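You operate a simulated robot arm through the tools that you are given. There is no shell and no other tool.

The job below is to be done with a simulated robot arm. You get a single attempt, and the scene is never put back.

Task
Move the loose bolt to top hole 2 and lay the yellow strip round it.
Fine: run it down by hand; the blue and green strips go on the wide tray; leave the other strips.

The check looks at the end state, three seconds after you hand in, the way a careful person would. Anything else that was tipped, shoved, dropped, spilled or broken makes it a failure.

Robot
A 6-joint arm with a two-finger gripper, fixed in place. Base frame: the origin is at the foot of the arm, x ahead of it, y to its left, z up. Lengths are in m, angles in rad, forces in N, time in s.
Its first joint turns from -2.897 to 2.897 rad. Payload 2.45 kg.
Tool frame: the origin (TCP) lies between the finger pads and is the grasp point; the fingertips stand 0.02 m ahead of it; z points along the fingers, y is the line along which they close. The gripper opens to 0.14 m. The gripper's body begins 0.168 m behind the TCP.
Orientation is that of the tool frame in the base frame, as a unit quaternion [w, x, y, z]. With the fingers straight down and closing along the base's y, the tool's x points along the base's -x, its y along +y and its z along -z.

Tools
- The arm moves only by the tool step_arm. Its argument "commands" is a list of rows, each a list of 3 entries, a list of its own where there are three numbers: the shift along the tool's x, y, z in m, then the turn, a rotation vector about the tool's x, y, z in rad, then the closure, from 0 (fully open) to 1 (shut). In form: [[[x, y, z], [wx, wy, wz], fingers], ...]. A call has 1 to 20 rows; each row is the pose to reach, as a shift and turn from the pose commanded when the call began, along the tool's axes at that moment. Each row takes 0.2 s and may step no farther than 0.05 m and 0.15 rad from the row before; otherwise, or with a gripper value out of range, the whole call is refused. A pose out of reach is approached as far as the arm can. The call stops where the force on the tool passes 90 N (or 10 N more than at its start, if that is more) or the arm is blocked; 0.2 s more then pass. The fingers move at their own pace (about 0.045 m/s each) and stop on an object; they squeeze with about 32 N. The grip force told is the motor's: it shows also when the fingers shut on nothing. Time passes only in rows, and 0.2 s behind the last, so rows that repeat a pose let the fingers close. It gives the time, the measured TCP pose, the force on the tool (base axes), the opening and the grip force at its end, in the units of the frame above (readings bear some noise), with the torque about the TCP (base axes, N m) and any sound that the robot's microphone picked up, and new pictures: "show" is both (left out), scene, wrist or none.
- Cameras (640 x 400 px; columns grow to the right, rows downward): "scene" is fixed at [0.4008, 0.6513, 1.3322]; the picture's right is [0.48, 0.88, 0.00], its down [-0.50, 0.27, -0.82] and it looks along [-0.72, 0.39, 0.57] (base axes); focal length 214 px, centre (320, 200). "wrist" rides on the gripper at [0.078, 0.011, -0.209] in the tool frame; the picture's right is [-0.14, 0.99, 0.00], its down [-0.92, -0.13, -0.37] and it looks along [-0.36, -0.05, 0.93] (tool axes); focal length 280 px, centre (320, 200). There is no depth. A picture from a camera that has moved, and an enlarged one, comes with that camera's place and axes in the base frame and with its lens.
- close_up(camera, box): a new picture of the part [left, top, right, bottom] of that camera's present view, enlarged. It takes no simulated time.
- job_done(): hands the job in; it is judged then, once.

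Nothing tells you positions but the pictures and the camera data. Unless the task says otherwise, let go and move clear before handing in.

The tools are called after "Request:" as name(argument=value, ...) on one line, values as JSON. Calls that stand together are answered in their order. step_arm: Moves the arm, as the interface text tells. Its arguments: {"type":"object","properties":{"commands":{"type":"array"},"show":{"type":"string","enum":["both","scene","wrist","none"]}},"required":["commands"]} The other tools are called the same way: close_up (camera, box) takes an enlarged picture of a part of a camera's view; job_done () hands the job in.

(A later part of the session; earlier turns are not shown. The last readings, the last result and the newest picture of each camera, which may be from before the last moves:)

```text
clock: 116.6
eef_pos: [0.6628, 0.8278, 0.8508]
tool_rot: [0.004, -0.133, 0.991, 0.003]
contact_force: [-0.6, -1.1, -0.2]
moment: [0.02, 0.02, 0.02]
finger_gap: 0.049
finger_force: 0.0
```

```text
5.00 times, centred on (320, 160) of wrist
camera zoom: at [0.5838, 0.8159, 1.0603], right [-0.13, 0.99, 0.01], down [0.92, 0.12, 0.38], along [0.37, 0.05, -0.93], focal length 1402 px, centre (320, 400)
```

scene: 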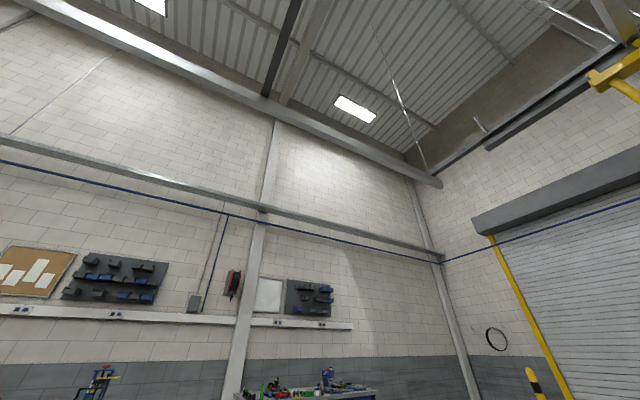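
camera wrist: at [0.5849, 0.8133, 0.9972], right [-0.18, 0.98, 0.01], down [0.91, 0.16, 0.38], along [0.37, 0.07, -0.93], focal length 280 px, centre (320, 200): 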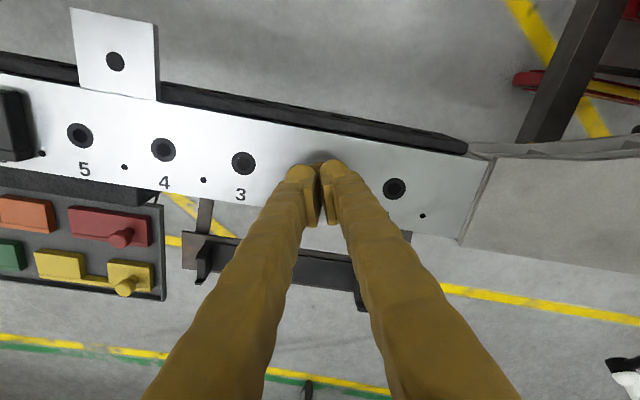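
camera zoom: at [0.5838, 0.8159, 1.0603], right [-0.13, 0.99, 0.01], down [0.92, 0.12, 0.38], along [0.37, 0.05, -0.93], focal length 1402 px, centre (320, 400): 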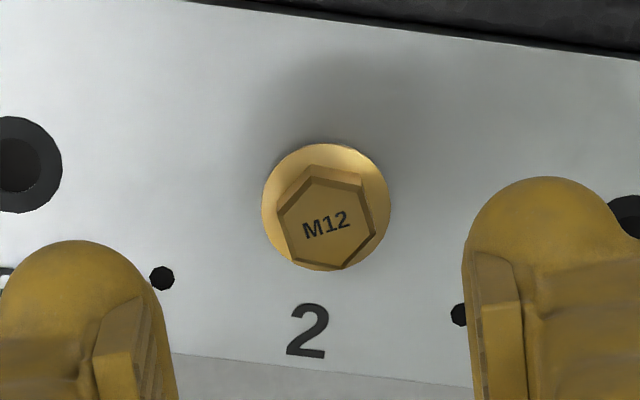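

The flange looks very close to the rail now. I'll level the tool and take the same oblique view as before to see whether it's fully seated.

Request:
step_arm(commands=[[[0.04, 0.011, 0], [0.002, 0.004, 0.09], 0.5], [[0.085, 0.022, 0], [0.005, 0.009, 0.18], 0.3], [[0.13, 0.035, 0], [0.005, 0.009, 0.267], 0], [[0.17, 0.047, 0], [0.005, 0.009, 0.267], 0], [[0.21, 0.058, 0.01], [0.005, 0.009, 0.267], 0], [[0.241, 0.066, 0.02], [0.005, 0.009, 0.267], 0], [[0.241, 0.066, 0.02], [0.005, 0.009, 0.267], 0], [[0.241, 0.066, 0.02], [0.005, 0.009, 0.267], 0]], show="wrist")

Request:
close_up(camera="wrist", box=[280, 300, 440, 400])

Request:
close_up(camera="wrist", box=[320, 325, 368, 355])

```text
clock: 118.4
eef_pos: [0.4137, 0.8296, 0.8301]
tool_rot: [-0.001, 0.001, 1.0, 0.001]
contact_force: [-0.7, -0.5, -0.5]
moment: [0.01, -0.03, 0.02]
finger_gap: 0.14
finger_force: 0.2
camera wrist: at [0.3365, 0.8395, 1.0408], right [0.14, 0.99, 0.0], down [0.92, -0.13, 0.37], along [0.36, -0.05, -0.93], focal length 280 px, centre (320, 200)
```

wrist: 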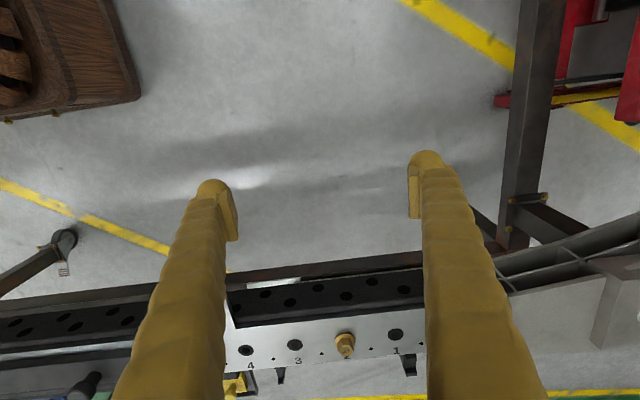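

```text
4.00 times, centred on (360, 350) of wrist
camera zoom: at [0.3365, 0.8395, 1.0408], right [0.14, 0.99, 0.0], down [0.92, -0.13, 0.37], along [0.36, -0.05, -0.93], focal length 1122 px, centre (160, -400)
```

zoom: 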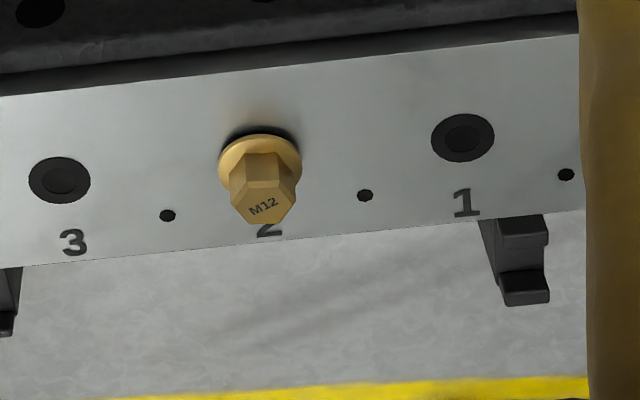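

```text
13.33 times, centred on (344, 340) of wrist
camera zoom: at [0.3365, 0.8395, 1.0408], right [0.14, 0.99, 0.0], down [0.92, -0.13, 0.37], along [0.36, -0.05, -0.93], focal length 3738 px, centre (0, -1667)
```

zoom: 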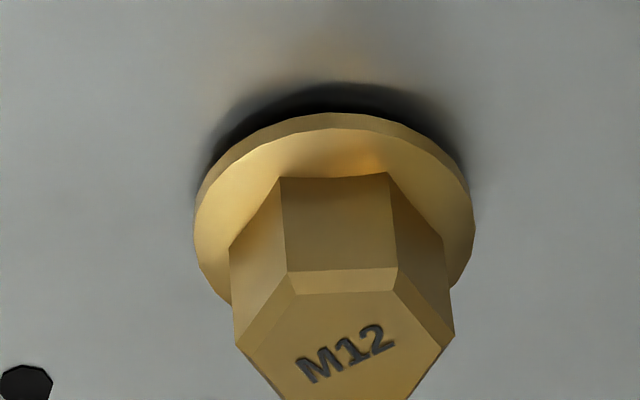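

Clear view: the bolt is upright and nearly down, with a gap of about 3 mm left under the flange. I'll regrip at yaw ≈ -1.46 rad and follow it down faster this time (~2.5–3 mm per rad).

Request:
step_arm(commands=[[[-0.02, 0, -0.03], [0, 0, 0], 0.3], [[-0.065, 0, -0.03], [0, 0, 0], 0.6], [[-0.11, 0, -0.03], [0, 0, 0], 0.65], [[-0.155, 0, -0.03], [0, 0, 0], 0.65], [[-0.2, 0, -0.03], [0, 0, -0.1], 0.65], [[-0.235, 0, -0.03], [0, 0, -0.24], 0.65], [[-0.2457, 0, -0.03], [0, 0, -0.38], 0.65], [[-0.2457, 0, -0.03], [0, 0, -0.52], 0.65], [[-0.2457, 0, -0.03], [0, 0, -0.66], 0.65], [[-0.2457, 0, -0.03], [0, 0, -0.8], 0.65], [[-0.2457, 0, -0.03], [0, 0, -0.94], 0.65], [[-0.2457, 0, -0.03], [0, 0, -1.08], 0.65], [[-0.2457, 0, -0.03], [0, 0, -1.22], 0.65], [[-0.2457, 0, -0.03], [0, 0, -1.36], 0.65], [[-0.2457, 0, -0.03], [0, 0, -1.464], 0.65], [[-0.2457, 0, -0.03], [0, 0, -1.464], 0.65], [[-0.2457, 0, -0.03], [0, 0, -1.464], 0.65]], show="wrist")

Request:
close_up(camera="wrist", box=[256, 120, 384, 200])

```text
clock: 122.0
eef_pos: [0.6593, 0.8291, 0.8592]
tool_rot: [0.001, -0.668, 0.744, 0.001]
contact_force: [-0.3, 0.3, 0.1]
moment: [0.03, 0.0, 0.01]
finger_gap: 0.049
finger_force: 0.1
camera wrist: at [0.6408, 0.7515, 1.069], right [-0.97, 0.24, 0.0], down [0.23, 0.9, 0.37], along [0.09, 0.36, -0.93], focal length 280 px, centre (320, 200)
```

wrist: 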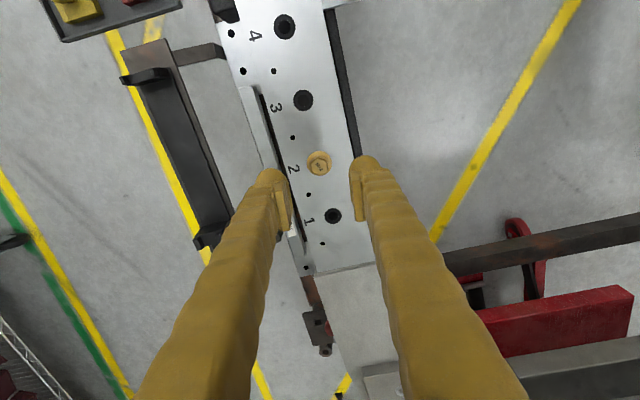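

```text
5.00 times, centred on (320, 160) of wrist
camera zoom: at [0.6408, 0.7515, 1.069], right [-0.97, 0.24, 0.0], down [0.23, 0.9, 0.37], along [0.09, 0.36, -0.93], focal length 1402 px, centre (320, 400)
```

zoom: 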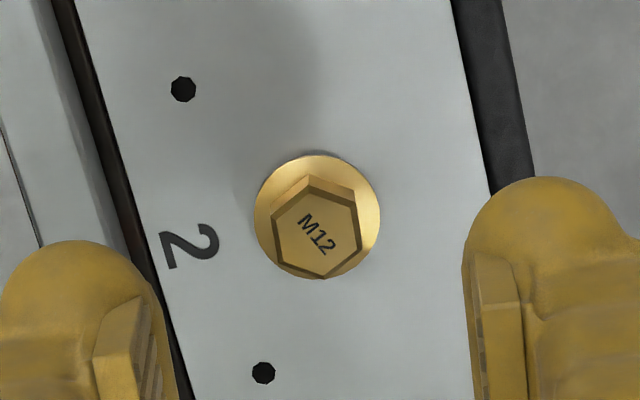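

Request:
step_arm(commands=[[[0, -0.0008, 0.02], [0, 0, 0.03], 0.65], [[0, -0.0008, 0.04], [0, 0, 0.03], 0.7], [[0, -0.0008, 0.06], [0, 0, 0.03], 0.75], [[0, -0.0008, 0.075], [0, 0, 0.03], 0.78], [[0, -0.0008, 0.083], [0, 0, 0.03], 0.78], [[0, -0.0008, 0.083], [0, 0, 0.03], 0.8], [[0, -0.0008, 0.083], [0, 0, 0.03], 0.82], [[0, -0.0008, 0.083], [0, 0, 0.03], 0.84], [[0, -0.0008, 0.083], [0, 0, 0.03], 0.84]], show="wrist")

Request:
close_up(camera="wrist", box=[256, 140, 384, 220])

```text
clock: 124.0
eef_pos: [0.6595, 0.8294, 0.7758]
tool_rot: [0.0, -0.657, 0.754, 0.001]
contact_force: [-0.4, -0.2, -0.3]
moment: [-0.01, -0.03, 0.0]
finger_gap: 0.0222
finger_force: 0.1
camera wrist: at [0.6388, 0.7523, 0.9866], right [-0.96, 0.27, 0.0], down [0.25, 0.89, 0.37], along [0.1, 0.36, -0.93], focal length 280 px, centre (320, 200)
```

wrist: 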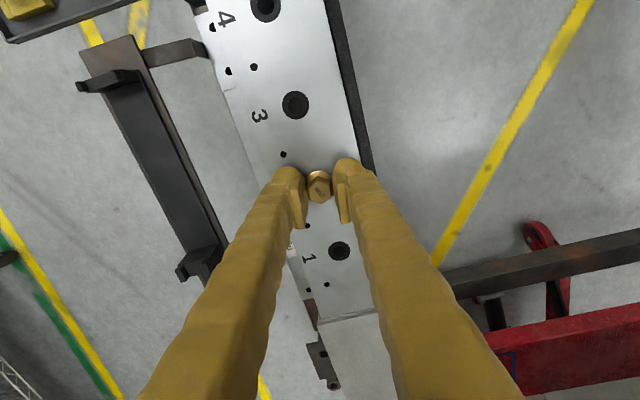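

```text
5.00 times, centred on (320, 180) of wrist
camera zoom: at [0.6388, 0.7523, 0.9866], right [-0.96, 0.27, 0.0], down [0.25, 0.89, 0.37], along [0.1, 0.36, -0.93], focal length 1402 px, centre (320, 300)
```

zoom: 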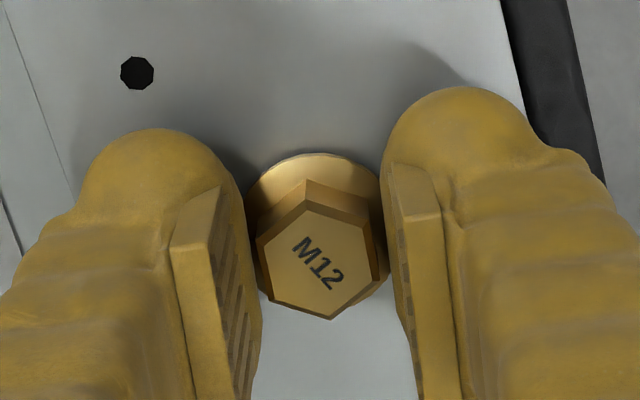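

No flange contact yet. I'll probe 1 mm lower at a time to get the deepest grip on the hex.

Request:
step_arm(commands=[[[0, 0, 0.001], [0, 0, 0], 0.84], [[0, 0, 0.001], [0, 0, 0], 0.84], [[0, 0, 0.001], [0, 0, 0], 0.84]], show="none")

Request:
step_arm(commands=[[[0, 0, 0.001], [0, 0, 0], 0.84], [[0, 0, 0.001], [0, 0, 0], 0.84], [[0, 0, 0.001], [0, 0, 0], 0.84]], show="none")

```text
clock: 124.8
eef_pos: [0.6597, 0.8293, 0.7761]
tool_rot: [-0.001, -0.657, 0.754, 0.001]
contact_force: [0.1, -0.6, 0.0]
moment: [0.01, 0.02, 0.03]
finger_gap: 0.0224
finger_force: 0.1
```

```text
clock: 125.6
eef_pos: [0.6598, 0.8299, 0.7741]
tool_rot: [0.0, -0.657, 0.754, 0.001]
contact_force: [-0.4, 0.6, 0.2]
moment: [-0.01, -0.03, 0.03]
finger_gap: 0.0226
finger_force: 0.0
```

Request:
step_arm(commands=[[[0, 0, 0], [0, 0, 0], 0.85], [[0, 0, 0], [0, 0, 0], 0.86], [[0, 0, 0], [0, 0, 0], 0.88], [[0, 0, 0], [0, 0, 0], 0.92], [[0, 0, 0], [0, 0, 0], 0.92]], show="none")

```text
clock: 126.8
eef_pos: [0.6607, 0.8298, 0.7739]
tool_rot: [0.0, -0.657, 0.754, 0.001]
contact_force: [7.6, -0.1, -0.9]
moment: [-0.02, -0.1, -0.01]
finger_gap: 0.0187
finger_force: 32.5
```

A solid grip with no vertical load. Turning in short chunks with ~2.5 mm/rad feed.

Request:
step_arm(commands=[[[0, -0.0006, 0.0003], [0, 0, 0.12], 1], [[0, -0.0006, 0.0006], [0, 0, 0.24], 1], [[0, -0.0006, 0.0009], [0, 0, 0.36], 1], [[0, -0.0006, 0.0009], [0, 0, 0.36], 1]], show="none")

```text
clock: 127.8
eef_pos: [0.6597, 0.8292, 0.7731]
tool_rot: [-0.001, -0.511, 0.86, 0.0]
contact_force: [-5.8, 0.8, 4.2]
moment: [0.12, 0.01, -0.01]
finger_gap: 0.0184
finger_force: 31.9
```

Request:
step_arm(commands=[[[0, 0, 0.0002], [0, 0, 0.12], 1], [[0, 0, 0.0003], [0, 0, 0.24], 1], [[0, 0, 0.0005], [0, 0, 0.36], 1], [[0, 0, 0.0006], [0, 0, 0.48], 1], [[0, 0, 0.0006], [0, 0, 0.48], 1]], show="wrist")

Request:
close_up(camera="wrist", box=[256, 140, 384, 220])

```text
clock: 129.0
eef_pos: [0.6597, 0.8306, 0.7729]
tool_rot: [0.0, -0.292, 0.956, 0.001]
contact_force: [-6.5, 5.8, -4.2]
moment: [0.03, 0.06, 0.03]
finger_gap: 0.0185
finger_force: 32.4
camera wrist: at [0.5899, 0.7942, 0.9828], right [-0.44, 0.9, 0.0], down [0.84, 0.41, 0.37], along [0.33, 0.16, -0.93], focal length 280 px, centre (320, 200)
```

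wrist: 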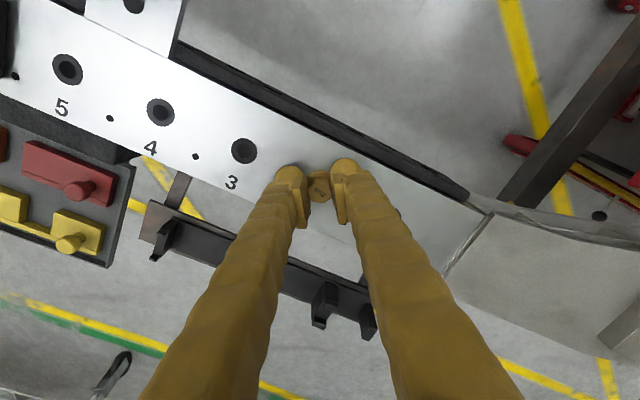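

```text
5.00 times, centred on (320, 180) of wrist
camera zoom: at [0.5899, 0.7942, 0.9828], right [-0.44, 0.9, 0.0], down [0.84, 0.41, 0.37], along [0.33, 0.16, -0.93], focal length 1402 px, centre (320, 300)
```

zoom: 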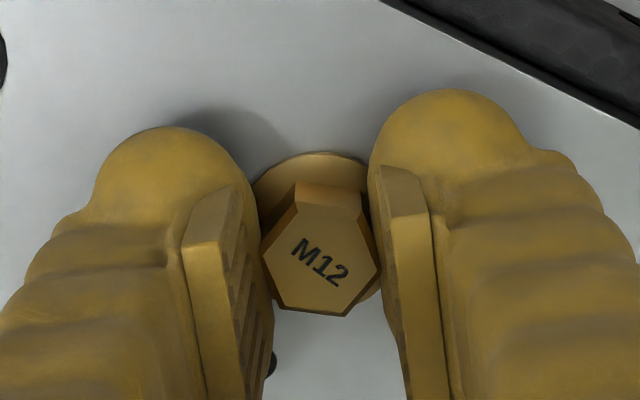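

The bolt mostly follows, with some slip in the grip. I'll continue turning.

Request:
step_arm(commands=[[[0, 0, 0.0003], [0, 0, 0.12], 1], [[0, 0, 0.0006], [0, 0, 0.24], 1], [[0, 0, 0.0008], [0, 0, 0.36], 1], [[0, 0, 0.001], [0, 0, 0.48], 1], [[0, 0, 0.0012], [0, 0, 0.6], 1], [[0, 0, 0.0012], [0, 0, 0.6], 1]], show="wrist")

Request:
close_up(camera="wrist", box=[256, 140, 384, 220])

```text
clock: 130.4
eef_pos: [0.6612, 0.8305, 0.7721]
tool_rot: [0.0, 0.004, 1.0, 0.002]
contact_force: [-2.7, 11.1, 16.2]
moment: [0.14, 0.02, 0.21]
finger_gap: 0.0183
finger_force: 32.3
camera wrist: at [0.583, 0.8399, 0.9823], right [0.15, 0.99, 0.0], down [0.92, -0.14, 0.37], along [0.36, -0.05, -0.93], focal length 280 px, centre (320, 200)
```

wrist: 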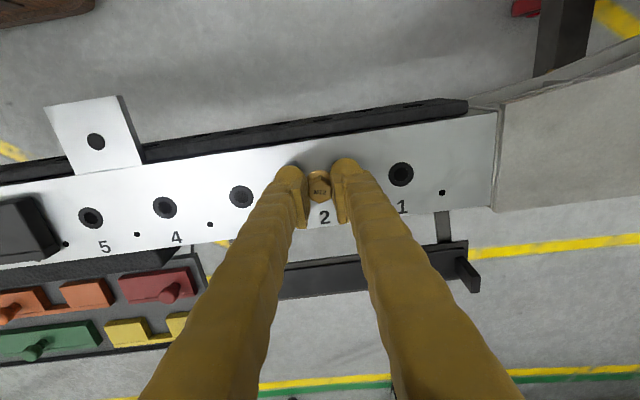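

```text
5.00 times, centred on (320, 180) of wrist
camera zoom: at [0.583, 0.8399, 0.9823], right [0.15, 0.99, 0.0], down [0.92, -0.14, 0.37], along [0.36, -0.05, -0.93], focal length 1402 px, centre (320, 300)
```

zoom: 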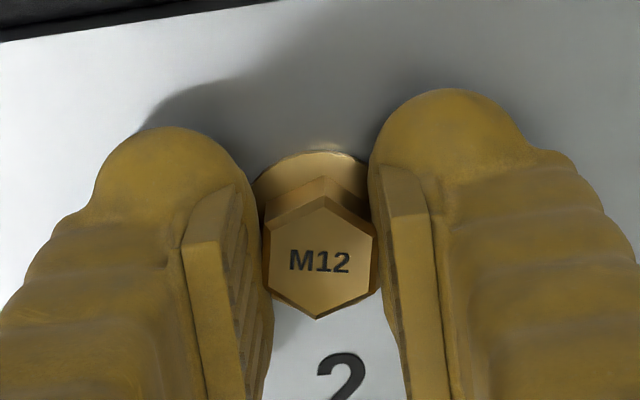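

The resisting torque has risen to 0.21 N·m and the grip is slipping, so it's getting tight. One more short turn to confirm it's home.

Request:
step_arm(commands=[[[0, 0, 0], [0, 0, 0.1], 1], [[0, 0, 0], [0, 0, 0.2], 1], [[0, 0, 0], [0, 0, 0.3], 1], [[0, 0, 0], [0, 0, 0.4], 1], [[0, 0, 0], [0, 0, 0.5], 1], [[0, 0, 0], [0, 0, 0.6], 1], [[0, 0, 0], [0, 0, 0.6], 1]], show="wrist")

Request:
close_up(camera="wrist", box=[256, 140, 384, 220])

```text
clock: 132.0
eef_pos: [0.6597, 0.8304, 0.7718]
tool_rot: [0.0, 0.3, 0.954, 0.001]
contact_force: [6.8, 21.9, 18.5]
moment: [0.29, -0.11, 0.18]
finger_gap: 0.0183
finger_force: 31.4
camera wrist: at [0.603, 0.8817, 0.9824], right [0.68, 0.73, 0.0], down [0.68, -0.63, 0.37], along [0.27, -0.25, -0.93], focal length 280 px, centre (320, 200)
```

wrist: 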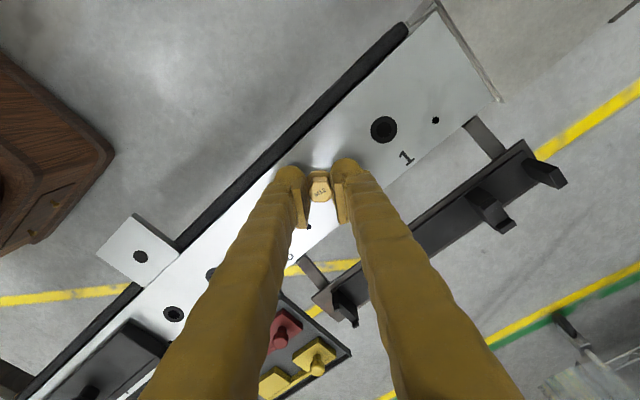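

```text
5.00 times, centred on (320, 180) of wrist
camera zoom: at [0.603, 0.8817, 0.9824], right [0.68, 0.73, 0.0], down [0.68, -0.63, 0.37], along [0.27, -0.25, -0.93], focal length 1402 px, centre (320, 300)
```

zoom: 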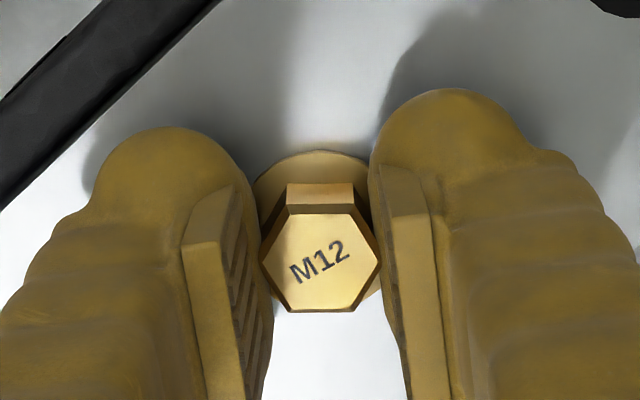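

The bolt no longer turns with the tool, so it's tight. I'll release it, rise, return to nominal yaw and take the oblique view to check the seating.

Request:
step_arm(commands=[[[0, 0, 0], [0, 0, 0], 0.85], [[0, 0, 0], [0, 0, 0], 0.7], [[0, 0, 0], [0, 0, 0], 0.65], [[0, 0, 0], [0, 0, 0], 0.65], [[0, 0, -0.02], [0, 0, 0], 0.65], [[0, 0, -0.05], [0, 0, -0.12], 0.65], [[0, 0, -0.08], [0, 0, -0.26], 0.65], [[0, 0, -0.08], [0, 0, -0.4], 0.65], [[0, 0, -0.08], [0, 0, -0.54], 0.65], [[0, 0, -0.08], [0, 0, -0.61], 0.65], [[0, 0, -0.08], [0, 0, -0.61], 0.65]], show="none")

Request:
step_arm(commands=[[[0.045, 0, 0], [0, 0, 0], 0.4], [[0.09, 0, 0], [0, 0, 0], 0.2], [[0.135, 0, 0], [0, 0, 0], 0], [[0.18, 0, 0], [0, 0, 0], 0], [[0.22, 0, 0.01], [0, 0, 0], 0], [[0.25, 0, 0.02], [0, 0, 0], 0], [[0.25, 0, 0.02], [0, 0, 0], 0], [[0.25, 0, 0.02], [0, 0, 0], 0]], show="wrist")

Request:
close_up(camera="wrist", box=[320, 325, 368, 355])

Request:
close_up(camera="wrist", box=[280, 300, 440, 400])

```text
clock: 134.4
eef_pos: [0.6609, 0.8297, 0.8511]
tool_rot: [-0.002, -0.002, 1.0, 0.0]
contact_force: [0.0, -0.5, 0.2]
moment: [-0.01, 0.02, 0.01]
finger_gap: 0.0489
finger_force: 0.0
```

```text
clock: 136.2
eef_pos: [0.4114, 0.8295, 0.8326]
tool_rot: [-0.001, -0.001, 1.0, 0.0]
contact_force: [-0.1, 0.7, 0.0]
moment: [-0.02, 0.01, 0.03]
finger_gap: 0.1402
finger_force: 0.1
camera wrist: at [0.3337, 0.8384, 1.0429], right [0.13, 0.99, 0.0], down [0.92, -0.13, 0.37], along [0.36, -0.05, -0.93], focal length 280 px, centre (320, 200)
```

wrist: 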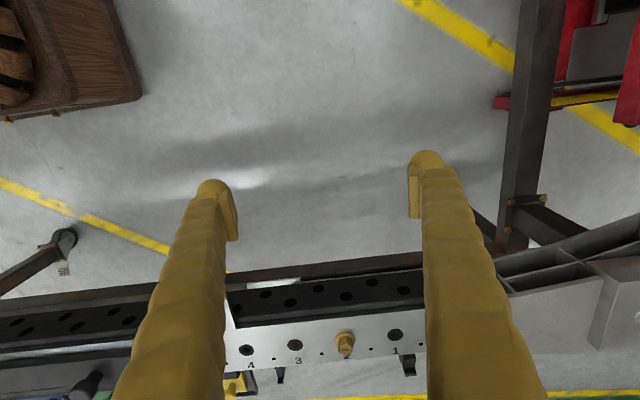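

```text
13.33 times, centred on (344, 340) of wrist
camera zoom: at [0.3337, 0.8384, 1.0429], right [0.13, 0.99, 0.0], down [0.92, -0.13, 0.37], along [0.36, -0.05, -0.93], focal length 3738 px, centre (0, -1667)
```

zoom: 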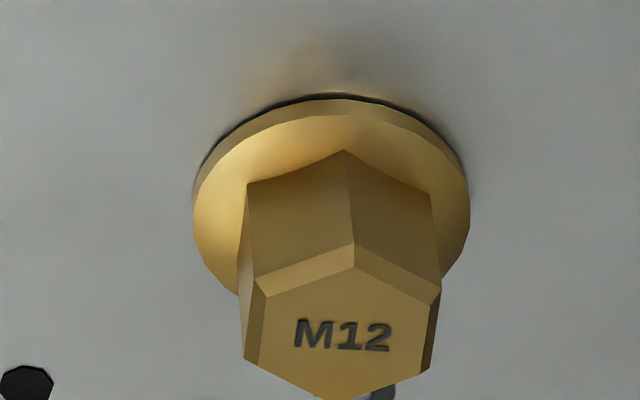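

```text
4.00 times, centred on (360, 350) of wrist
camera zoom: at [0.3337, 0.8384, 1.0429], right [0.13, 0.99, 0.0], down [0.92, -0.13, 0.37], along [0.36, -0.05, -0.93], focal length 1122 px, centre (160, -400)
```

zoom: 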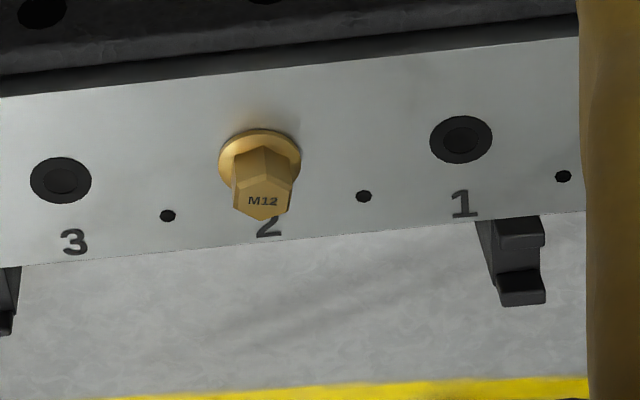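

The flange is now seated flush on the rail, and the bolt is upright and tight. Next is the yellow strip, so I'll travel high to look at it and test the reach.

Request:
step_arm(commands=[[[-0.02, -0.01, -0.04], [0, 0, 0], 0.2], [[-0.058, -0.037, -0.05], [0, 0, 0], 0.4], [[-0.096, -0.064, -0.05], [0, 0, 0], 0.571], [[-0.134, -0.091, -0.05], [0, 0, 0], 0.571], [[-0.172, -0.118, -0.05], [0, 0, 0], 0.571], [[-0.21, -0.145, -0.05], [0, 0, 0], 0.571], [[-0.248, -0.172, -0.05], [0, 0, 0], 0.571], [[-0.286, -0.199, -0.05], [0, 0, 0], 0.571], [[-0.324, -0.226, -0.05], [0, 0, 0], 0.571], [[-0.362, -0.253, -0.05], [0, 0, 0], 0.571], [[-0.4, -0.28, -0.05], [0, 0, 0], 0.571], [[-0.438, -0.307, -0.05], [0, 0, 0], 0.571], [[-0.476, -0.334, -0.05], [0, 0, 0], 0.571], [[-0.49, -0.345, -0.05], [0, 0, 0], 0.571], [[-0.49, -0.345, -0.05], [0, 0, 0], 0.571]], show="wrist")

Request:
close_up(camera="wrist", box=[200, 60, 440, 210])

```text
clock: 139.4
eef_pos: [0.903, 0.4868, 0.8815]
tool_rot: [-0.001, -0.001, 1.0, 0.001]
contact_force: [0.1, 0.2, -0.1]
moment: [0.03, 0.03, 0.03]
finger_gap: 0.0599
finger_force: 0.0
camera wrist: at [0.8247, 0.496, 1.0925], right [0.13, 0.99, 0.0], down [0.92, -0.13, 0.37], along [0.36, -0.05, -0.93], focal length 280 px, centre (320, 200)
```

wrist: 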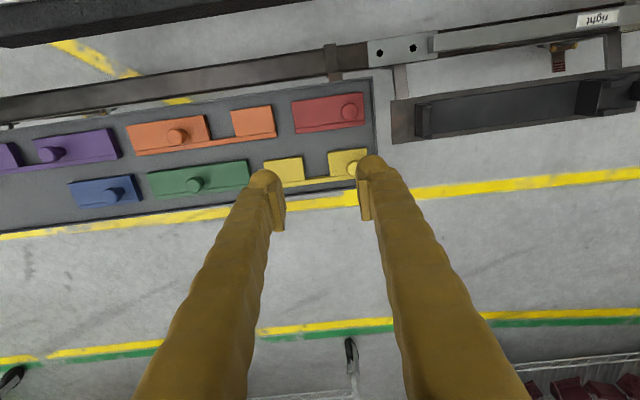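

```text
2.67 times, centred on (320, 135) of wrist
camera zoom: at [0.8247, 0.496, 1.0925], right [0.13, 0.99, 0.0], down [0.92, -0.13, 0.37], along [0.36, -0.05, -0.93], focal length 748 px, centre (320, 373)
```

zoom: 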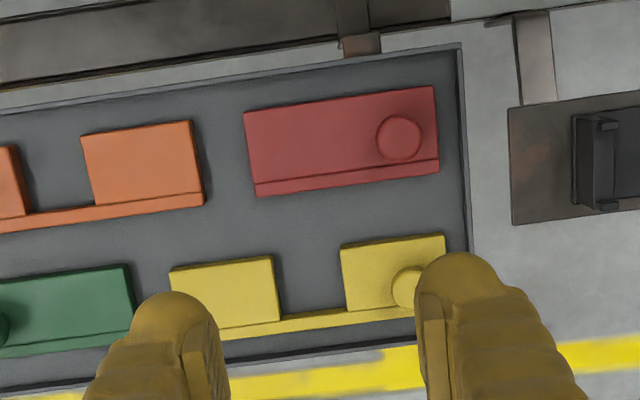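

Yellow's notch centre is at y ≈ 0.4715 and its knob at about (0.963, 0.537). On the rail the knob therefore goes to y ≈ 0.8945 with the notch round the bolt. I'll test the reach over the knob.

Request:
step_arm(commands=[[[-0.02, 0.017, 0.01], [0, 0, 0], 0.571], [[-0.04, 0.034, 0.03], [0, 0, 0], 0.571], [[-0.06, 0.0505, 0.06], [0, 0, 0], 0.571], [[-0.06, 0.0505, 0.1], [0, 0, 0], 0.571], [[-0.06, 0.0505, 0.14], [0, 0, 0], 0.571], [[-0.06, 0.0505, 0.18], [0, 0, 0], 0.571], [[-0.06, 0.0505, 0.2], [0, 0, 0], 0.571], [[-0.06, 0.0505, 0.2], [0, 0, 0], 0.571], [[-0.06, 0.0505, 0.2], [0, 0, 0], 0.571]], show="wrist")

Request:
close_up(camera="wrist", box=[220, 90, 420, 215])

```text
clock: 141.4
eef_pos: [0.9616, 0.5356, 0.6798]
tool_rot: [-0.002, -0.002, 1.0, 0.001]
contact_force: [0.0, 0.1, 0.0]
moment: [-0.01, 0.03, 0.01]
finger_gap: 0.06
finger_force: 0.1
camera wrist: at [0.8838, 0.5452, 0.8897], right [0.13, 0.99, 0.0], down [0.92, -0.13, 0.37], along [0.36, -0.05, -0.93], focal length 280 px, centre (320, 200)
```

wrist: 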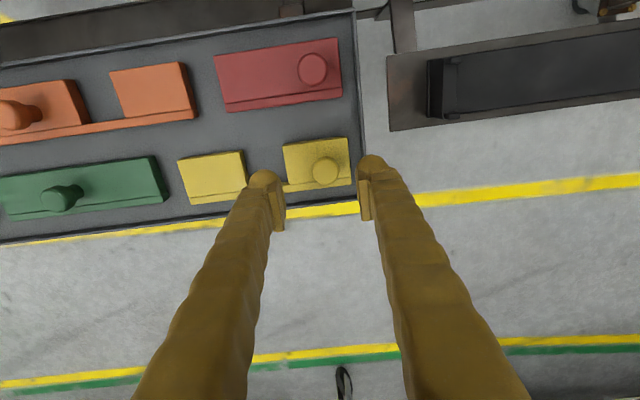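

```text
3.20 times, centred on (320, 152) of wrist
camera zoom: at [0.8838, 0.5452, 0.8897], right [0.13, 0.99, 0.0], down [0.92, -0.13, 0.37], along [0.36, -0.05, -0.93], focal length 897 px, centre (320, 352)
```

zoom: 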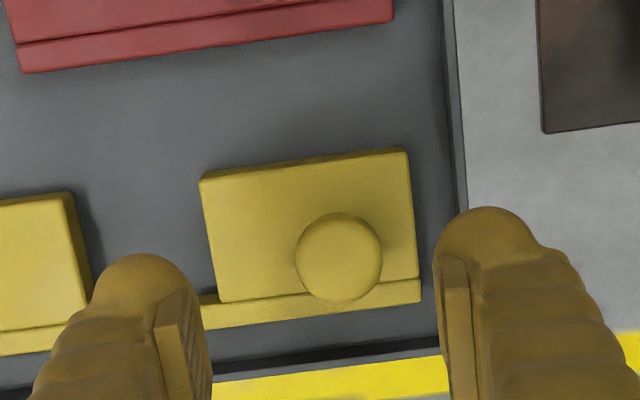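

Reach is fine. The knob is at (0.963, 0.540), so I'll shift 4.5 mm in y and come down around it.

Request:
step_arm(commands=[[[-0.001, 0.0045, 0.01], [0, 0, 0], 0.571], [[-0.001, 0.0045, 0.03], [0, 0, 0], 0.571], [[-0.001, 0.0045, 0.05], [0, 0, 0], 0.571], [[-0.001, 0.0045, 0.065], [0, 0, 0], 0.571], [[-0.001, 0.0045, 0.073], [0, 0, 0], 0.571], [[-0.001, 0.0045, 0.073], [0, 0, 0], 0.571]], show="wrist")

Request:
close_up(camera="wrist", box=[220, 110, 420, 235])

```text
clock: 142.8
eef_pos: [0.9627, 0.5416, 0.6086]
tool_rot: [-0.001, -0.002, 1.0, 0.002]
contact_force: [0.3, -0.1, 0.3]
moment: [0.0, -0.01, -0.01]
finger_gap: 0.0598
finger_force: 0.0
camera wrist: at [0.8847, 0.5506, 0.8179], right [0.13, 0.99, 0.0], down [0.92, -0.13, 0.37], along [0.36, -0.05, -0.93], focal length 280 px, centre (320, 200)
```

wrist: 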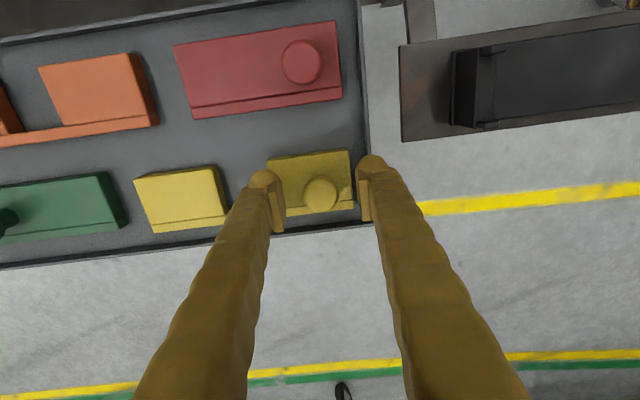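

```text
3.20 times, centred on (320, 172) of wrist
camera zoom: at [0.8847, 0.5506, 0.8179], right [0.13, 0.99, 0.0], down [0.92, -0.13, 0.37], along [0.36, -0.05, -0.93], focal length 897 px, centre (320, 288)
```

zoom: 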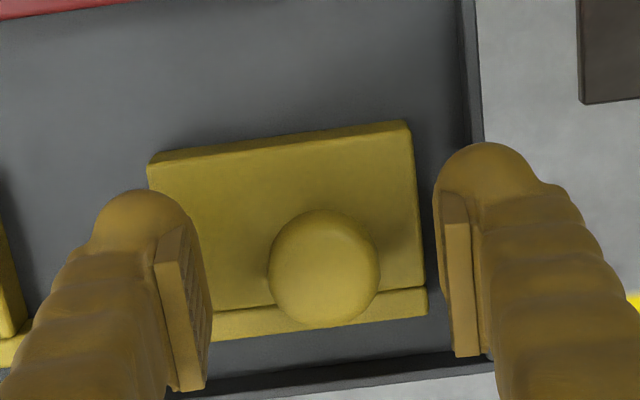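

Centred on the knob. I'll grip and lift slowly.

Request:
step_arm(commands=[[[0, 0, 0.002], [0, 0, 0], 0.65], [[0, 0, 0.002], [0, 0, 0], 0.75], [[0, 0, 0.002], [0, 0, 0], 0.85], [[0, 0, 0.002], [0, 0, 0], 1], [[0, 0, 0.002], [0, 0, 0], 1], [[0, 0, 0.002], [0, 0, 0], 1]], show="none")

Request:
step_arm(commands=[[[0, 0, -0.005], [0, 0, 0], 1], [[0, 0, -0.01], [0, 0, 0], 1], [[0, 0, -0.02], [0, 0, 0], 1], [[0, 0, -0.04], [0, 0, 0], 1], [[0, 0, -0.06], [0, 0, 0], 1], [[0, 0, -0.06], [0, 0, 0], 1]], show="wrist")

```text
clock: 144.2
eef_pos: [0.9616, 0.5413, 0.6054]
tool_rot: [-0.001, -0.002, 1.0, 0.0]
contact_force: [0.0, 0.1, -0.3]
moment: [-0.02, 0.01, 0.01]
finger_gap: 0.0277
finger_force: 32.2
```

```text
clock: 145.6
eef_pos: [0.9623, 0.54, 0.666]
tool_rot: [-0.001, -0.002, 1.0, 0.001]
contact_force: [-0.1, 0.0, -1.5]
moment: [0.13, 0.02, 0.03]
finger_gap: 0.0274
finger_force: 31.5
camera wrist: at [0.8846, 0.55, 0.8768], right [0.13, 0.99, 0.0], down [0.92, -0.13, 0.37], along [0.36, -0.05, -0.93], focal length 280 px, centre (320, 200)
```

wrist: 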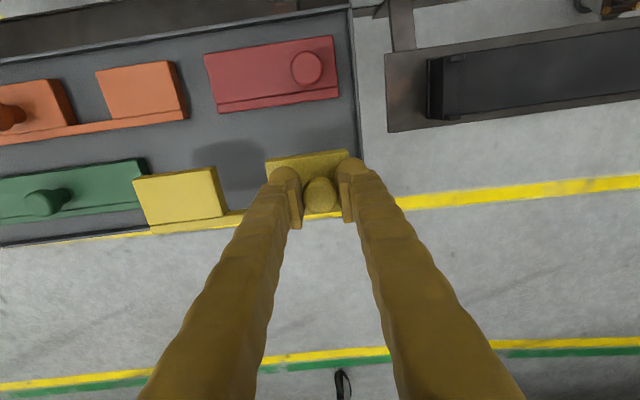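

Yellow is held level. I'll lift to travel height and carry it over the rail.

Request:
step_arm(commands=[[[0, 0, -0.04], [0, 0, 0], 1], [[0, 0, -0.085], [0, 0, 0], 1], [[0, 0, -0.13], [0, 0, 0], 1], [[0, 0, -0.175], [0, 0, 0], 1], [[0, 0, -0.22], [0, 0, 0], 1], [[0, 0, -0.25], [0, 0, 0], 1], [[0.0275, 0.0324, -0.25], [0, 0, 0], 1], [[0.055, 0.0647, -0.25], [0, 0, 0], 1], [[0.0825, 0.0971, -0.25], [0, 0, 0], 1], [[0.11, 0.1295, -0.25], [0, 0, 0], 1], [[0.1375, 0.1618, -0.25], [0, 0, 0], 1], [[0.165, 0.1942, -0.25], [0, 0, 0], 1], [[0.1925, 0.2265, -0.25], [0, 0, 0], 1], [[0.22, 0.2589, -0.25], [0, 0, 0], 1], [[0.2475, 0.2913, -0.25], [0, 0, 0], 1], [[0.275, 0.3236, -0.25], [0, 0, 0], 1], [[0.3025, 0.356, -0.25], [0, 0, 0], 1], [[0.3025, 0.356, -0.25], [0, 0, 0], 1], [[0.3025, 0.356, -0.25], [0, 0, 0], 1]], show="wrist")

Request:
close_up(camera="wrist", box=[120, 100, 440, 300])

```text
clock: 149.6
eef_pos: [0.6603, 0.8933, 0.9143]
tool_rot: [0.0, -0.001, 1.0, 0.001]
contact_force: [-1.0, -0.1, -2.4]
moment: [0.07, 0.02, 0.03]
finger_gap: 0.0276
finger_force: 31.9
camera wrist: at [0.5817, 0.9036, 1.125], right [0.14, 0.99, 0.0], down [0.92, -0.13, 0.37], along [0.36, -0.05, -0.93], focal length 280 px, centre (320, 200)
```

wrist: 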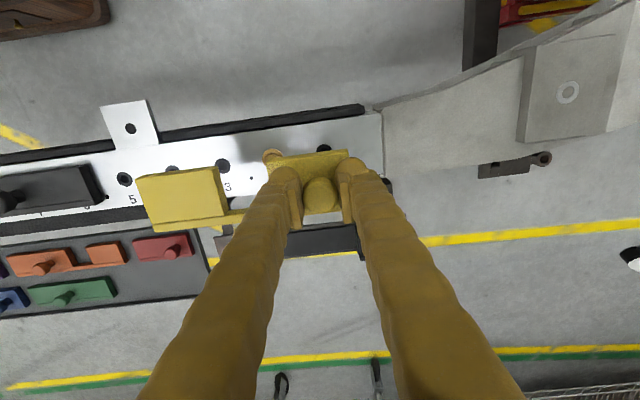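

```text
2.00 times, centred on (280, 200) of wrist
camera zoom: at [0.5817, 0.9036, 1.125], right [0.14, 0.99, 0.0], down [0.92, -0.13, 0.37], along [0.36, -0.05, -0.93], focal length 561 px, centre (400, 200)
```

zoom: 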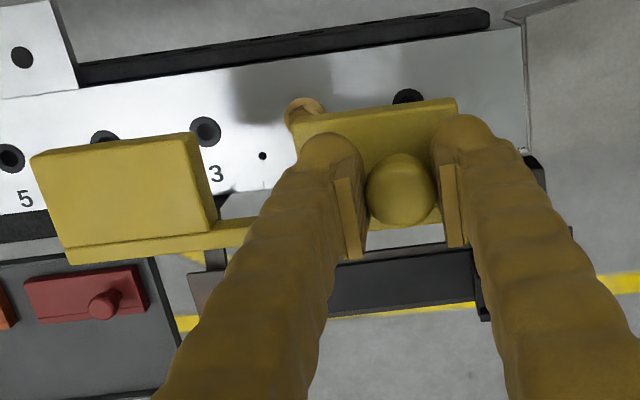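

The notch is centred on the bolt to within ~1 mm and the strip is level. I'll lower to just above the bolt and recheck.

Request:
step_arm(commands=[[[0, 0.001, 0.03], [0, 0, 0], 1], [[0, 0.001, 0.06], [0, 0, 0], 1], [[0, 0.001, 0.08], [0, 0, 0], 1], [[0, 0.001, 0.09], [0, 0, 0], 1], [[0, 0.001, 0.09], [0, 0, 0], 1]], show="wrist")

Request:
close_up(camera="wrist", box=[120, 100, 440, 300])

```text
clock: 150.8
eef_pos: [0.6584, 0.8966, 0.8262]
tool_rot: [0.0, -0.003, 1.0, 0.001]
contact_force: [-0.9, 0.6, -0.7]
moment: [0.08, -0.03, 0.01]
finger_gap: 0.0274
finger_force: 32.2
camera wrist: at [0.5806, 0.9064, 1.0363], right [0.13, 0.99, 0.0], down [0.92, -0.13, 0.37], along [0.36, -0.05, -0.93], focal length 280 px, centre (320, 200)
```

wrist: 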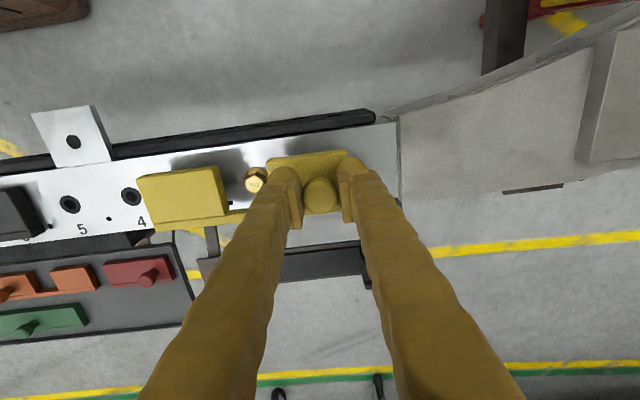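

```text
2.00 times, centred on (280, 200) of wrist
camera zoom: at [0.5806, 0.9064, 1.0363], right [0.13, 0.99, 0.0], down [0.92, -0.13, 0.37], along [0.36, -0.05, -0.93], focal length 561 px, centre (400, 200)
```

zoom: 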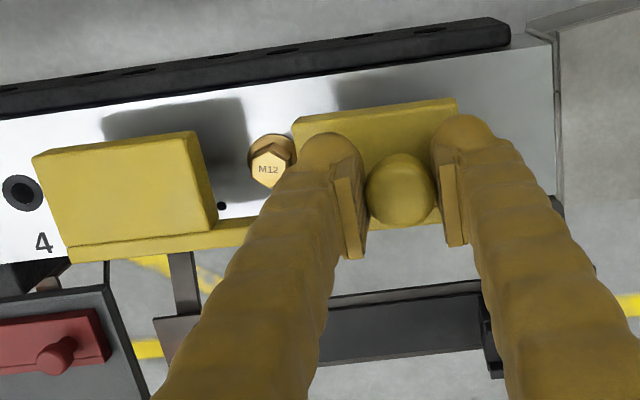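

The bolt sits inside the notch opening. The clearance to the ledge on the +x side is the tightest, so I'll shift 2 mm to +x, matching where the other strips sat, and continue down.

Request:
step_arm(commands=[[[-0.001, -0.0005, 0], [0, 0, 0], 1], [[-0.0022, -0.001, 0.003], [0, 0, 0], 1], [[-0.0022, -0.001, 0.008], [0, 0, 0], 1], [[-0.0022, -0.001, 0.014], [0, 0, 0], 1], [[-0.0022, -0.001, 0.014], [0, 0, 0], 1]], show="wrist")

Request:
close_up(camera="wrist", box=[180, 130, 340, 230])

```text
clock: 152.0
eef_pos: [0.6607, 0.8956, 0.8122]
tool_rot: [-0.001, -0.002, 1.0, 0.002]
contact_force: [-0.7, 0.2, -1.2]
moment: [0.06, 0.04, -0.03]
finger_gap: 0.0271
finger_force: 31.7
camera wrist: at [0.5828, 0.9052, 1.0222], right [0.13, 0.99, 0.0], down [0.92, -0.13, 0.37], along [0.36, -0.05, -0.93], focal length 280 px, centre (320, 200)
```

wrist: 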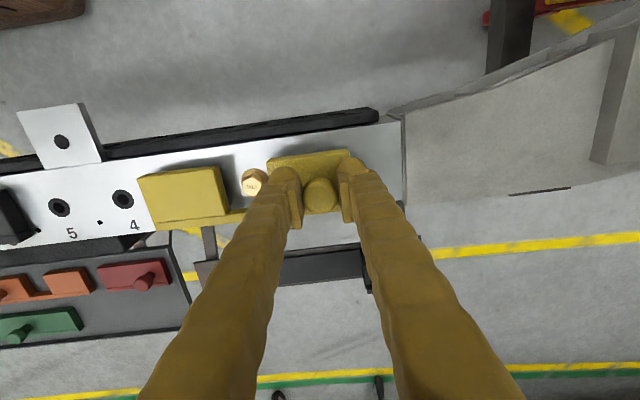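

```text
4.00 times, centred on (260, 180) of wrist
camera zoom: at [0.5828, 0.9052, 1.0222], right [0.13, 0.99, 0.0], down [0.92, -0.13, 0.37], along [0.36, -0.05, -0.93], focal length 1122 px, centre (560, 280)
```

zoom: 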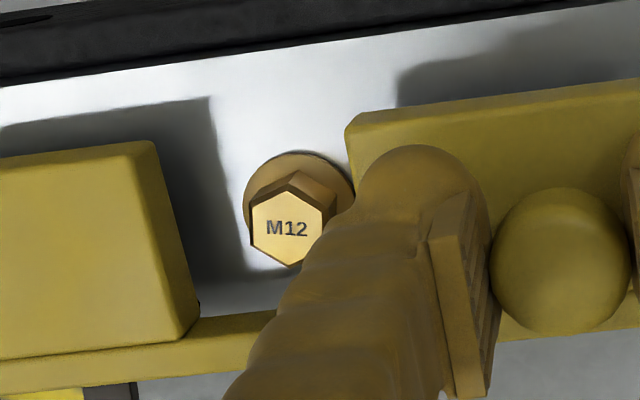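

Request:
step_arm(commands=[[[0, -0.0015, 0.004], [0, 0, 0], 1], [[0, -0.0015, 0.008], [0, 0, 0], 1], [[0, -0.0015, 0.0125], [0, 0, 0], 1], [[0, -0.0015, 0.0125], [0, 0, 0], 1]], show="wrist")

Request:
close_up(camera="wrist", box=[180, 130, 340, 230])

```text
clock: 153.0
eef_pos: [0.6607, 0.8931, 0.8]
tool_rot: [-0.001, 0.0, 1.0, 0.001]
contact_force: [0.4, 0.0, -1.0]
moment: [-0.08, -0.03, -0.01]
finger_gap: 0.0271
finger_force: 32.6
camera wrist: at [0.5831, 0.9037, 1.0096], right [0.13, 0.99, 0.0], down [0.92, -0.13, 0.37], along [0.36, -0.05, -0.93], focal length 280 px, centre (320, 200)
```

wrist: 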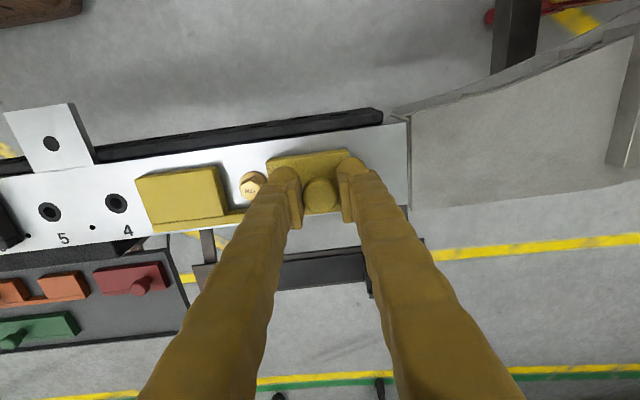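

```text
4.00 times, centred on (260, 180) of wrist
camera zoom: at [0.5831, 0.9037, 1.0096], right [0.13, 0.99, 0.0], down [0.92, -0.13, 0.37], along [0.36, -0.05, -0.93], focal length 1122 px, centre (560, 280)
```

zoom: 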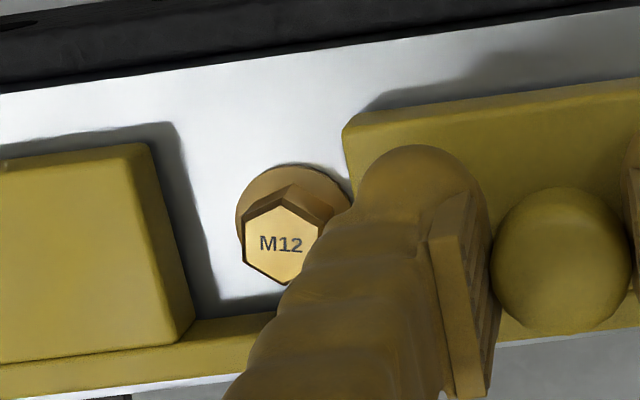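

Both sides of the bolt have 5–8 mm clearance. I'll lower the last few millimetres to contact.

Request:
step_arm(commands=[[[0, 0.001, 0.0015], [0, 0, 0], 1], [[0, 0.001, 0.003], [0, 0, 0], 1], [[0, 0.001, 0.003], [0, 0, 0], 1]], show="none")

Request:
step_arm(commands=[[[0, 0, 0.001], [0, 0, 0], 1], [[0, 0, 0.002], [0, 0, 0], 1], [[0, 0, 0.002], [0, 0, 0], 1]], show="wrist")

Request:
close_up(camera="wrist", box=[120, 100, 440, 300])

```text
clock: 153.8
eef_pos: [0.6609, 0.8941, 0.7956]
tool_rot: [-0.001, -0.002, 1.0, 0.001]
contact_force: [0.2, 0.1, 0.7]
moment: [0.01, 0.07, 0.02]
finger_gap: 0.0273
finger_force: 31.7
```

```text
clock: 154.6
eef_pos: [0.6606, 0.894, 0.7966]
tool_rot: [0.0, -0.001, 1.0, 0.001]
contact_force: [-0.8, -8.1, 21.0]
moment: [-0.15, 0.09, 0.01]
finger_gap: 0.0272
finger_force: 32.1
camera wrist: at [0.5833, 0.9046, 1.0066], right [0.14, 0.99, 0.0], down [0.92, -0.13, 0.37], along [0.37, -0.05, -0.93], focal length 280 px, centre (320, 200)
```

wrist: 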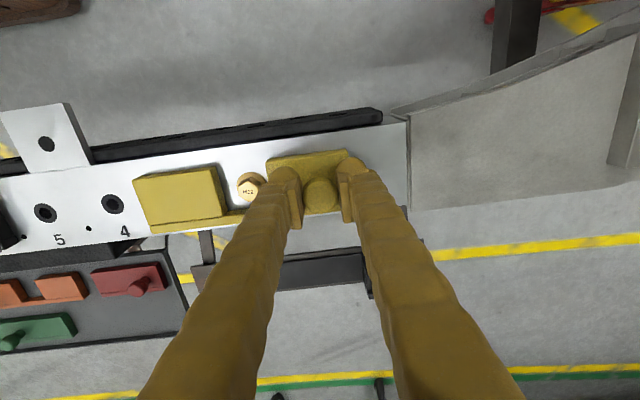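

```text
2.00 times, centred on (280, 200) of wrist
camera zoom: at [0.5833, 0.9046, 1.0066], right [0.14, 0.99, 0.0], down [0.92, -0.13, 0.37], along [0.37, -0.05, -0.93], focal length 561 px, centre (400, 200)
```

zoom: 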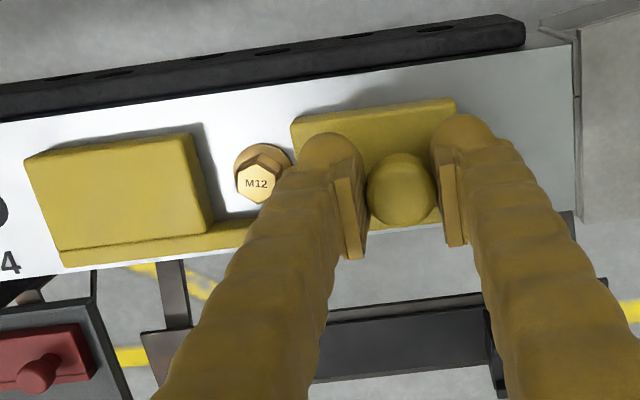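

Contact at the expected height (21 N). I'll relax the press, open and rise straight up.

Request:
step_arm(commands=[[[0, 0, -0.0015], [0, 0, 0], 1], [[0, 0, -0.0015], [0, 0, 0], 1], [[0, 0, -0.0015], [0, 0, 0], 0.75], [[0, 0, -0.0015], [0, 0, 0], 0.65], [[0, 0, -0.0015], [0, 0, 0], 0.6], [[0, 0, -0.0015], [0, 0, 0], 0.6], [[0, 0, -0.02], [0, 0, 0], 0.6], [[0, 0, -0.05], [0, 0, 0], 0.6], [[0, 0, -0.09], [0, 0, 0], 0.6], [[0, 0, -0.13], [0, 0, 0], 0.5], [[0, 0, -0.13], [0, 0, 0], 0.5]], show="wrist")

Request:
close_up(camera="wrist", box=[150, 90, 390, 240])

```text
clock: 157.0
eef_pos: [0.6618, 0.8952, 0.9255]
tool_rot: [-0.001, -0.001, 1.0, 0.001]
contact_force: [0.2, -0.3, -0.2]
moment: [0.04, 0.03, 0.03]
finger_gap: 0.07
finger_force: 0.0
camera wrist: at [0.5831, 0.904, 1.136], right [0.13, 0.99, 0.0], down [0.92, -0.13, 0.37], along [0.36, -0.05, -0.93], focal length 280 px, centre (320, 200)
```

wrist: 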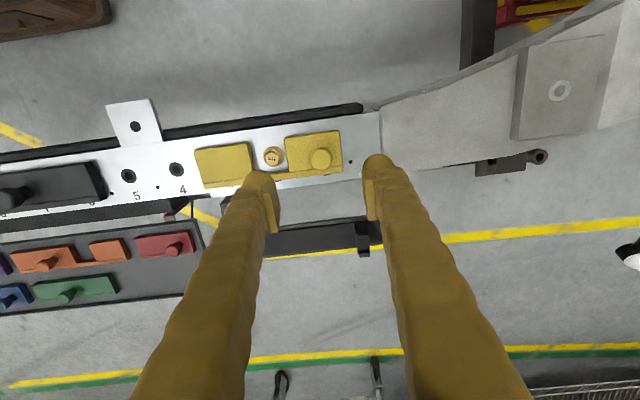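

```text
2.67 times, centred on (270, 165) of wrist
camera zoom: at [0.5831, 0.904, 1.136], right [0.13, 0.99, 0.0], down [0.92, -0.13, 0.37], along [0.36, -0.05, -0.93], focal length 748 px, centre (453, 293)
```

zoom: 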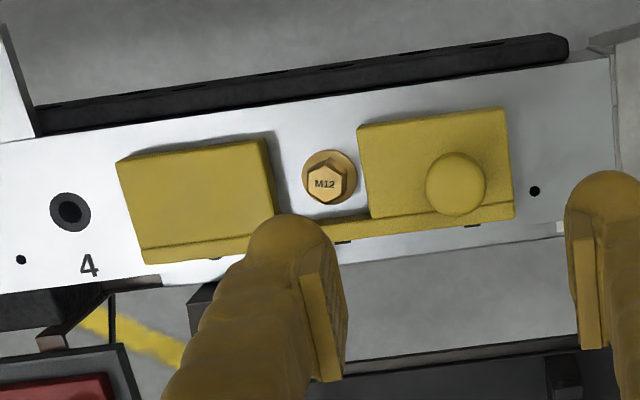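

Yellow lies round the bolt, with hole 2 in its notch. I'll back off for an oblique view to verify that it lies flat and the bolt is upright.

Request:
step_arm(commands=[[[0.04, -0.01, 0], [0, 0, 0], 0.4], [[0.085, -0.02, 0], [0, 0, 0], 0.2], [[0.13, -0.03, 0], [0, 0, 0], 0], [[0.175, -0.04, 0.01], [0, 0, 0], 0], [[0.215, -0.05, 0.03], [0, 0, 0], 0], [[0.25, -0.065, 0.06], [0, 0, 0], 0], [[0.25, -0.065, 0.08], [0, 0, 0], 0], [[0.25, -0.065, 0.08], [0, 0, 0], 0], [[0.25, -0.065, 0.08], [0, 0, 0], 0]], show="wrist")

Request:
close_up(camera="wrist", box=[220, 270, 428, 400])

```text
clock: 159.0
eef_pos: [0.4119, 0.8289, 0.845]
tool_rot: [-0.001, -0.001, 1.0, 0.0]
contact_force: [0.4, -0.9, -0.2]
moment: [0.0, 0.03, 0.03]
finger_gap: 0.1402
finger_force: 0.0
camera wrist: at [0.3345, 0.8376, 1.0547], right [0.13, 0.99, 0.0], down [0.92, -0.13, 0.37], along [0.36, -0.05, -0.93], focal length 280 px, centre (320, 200)
```

wrist: 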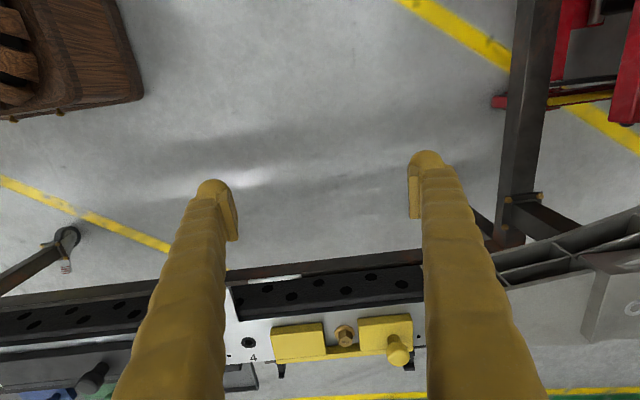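

```text
3.08 times, centred on (324, 335) of wrist
camera zoom: at [0.3345, 0.8376, 1.0547], right [0.13, 0.99, 0.0], down [0.92, -0.13, 0.37], along [0.36, -0.05, -0.93], focal length 863 px, centre (308, -215)
```

zoom: 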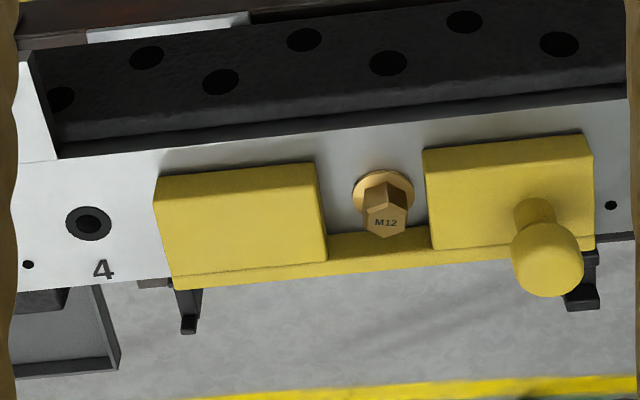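

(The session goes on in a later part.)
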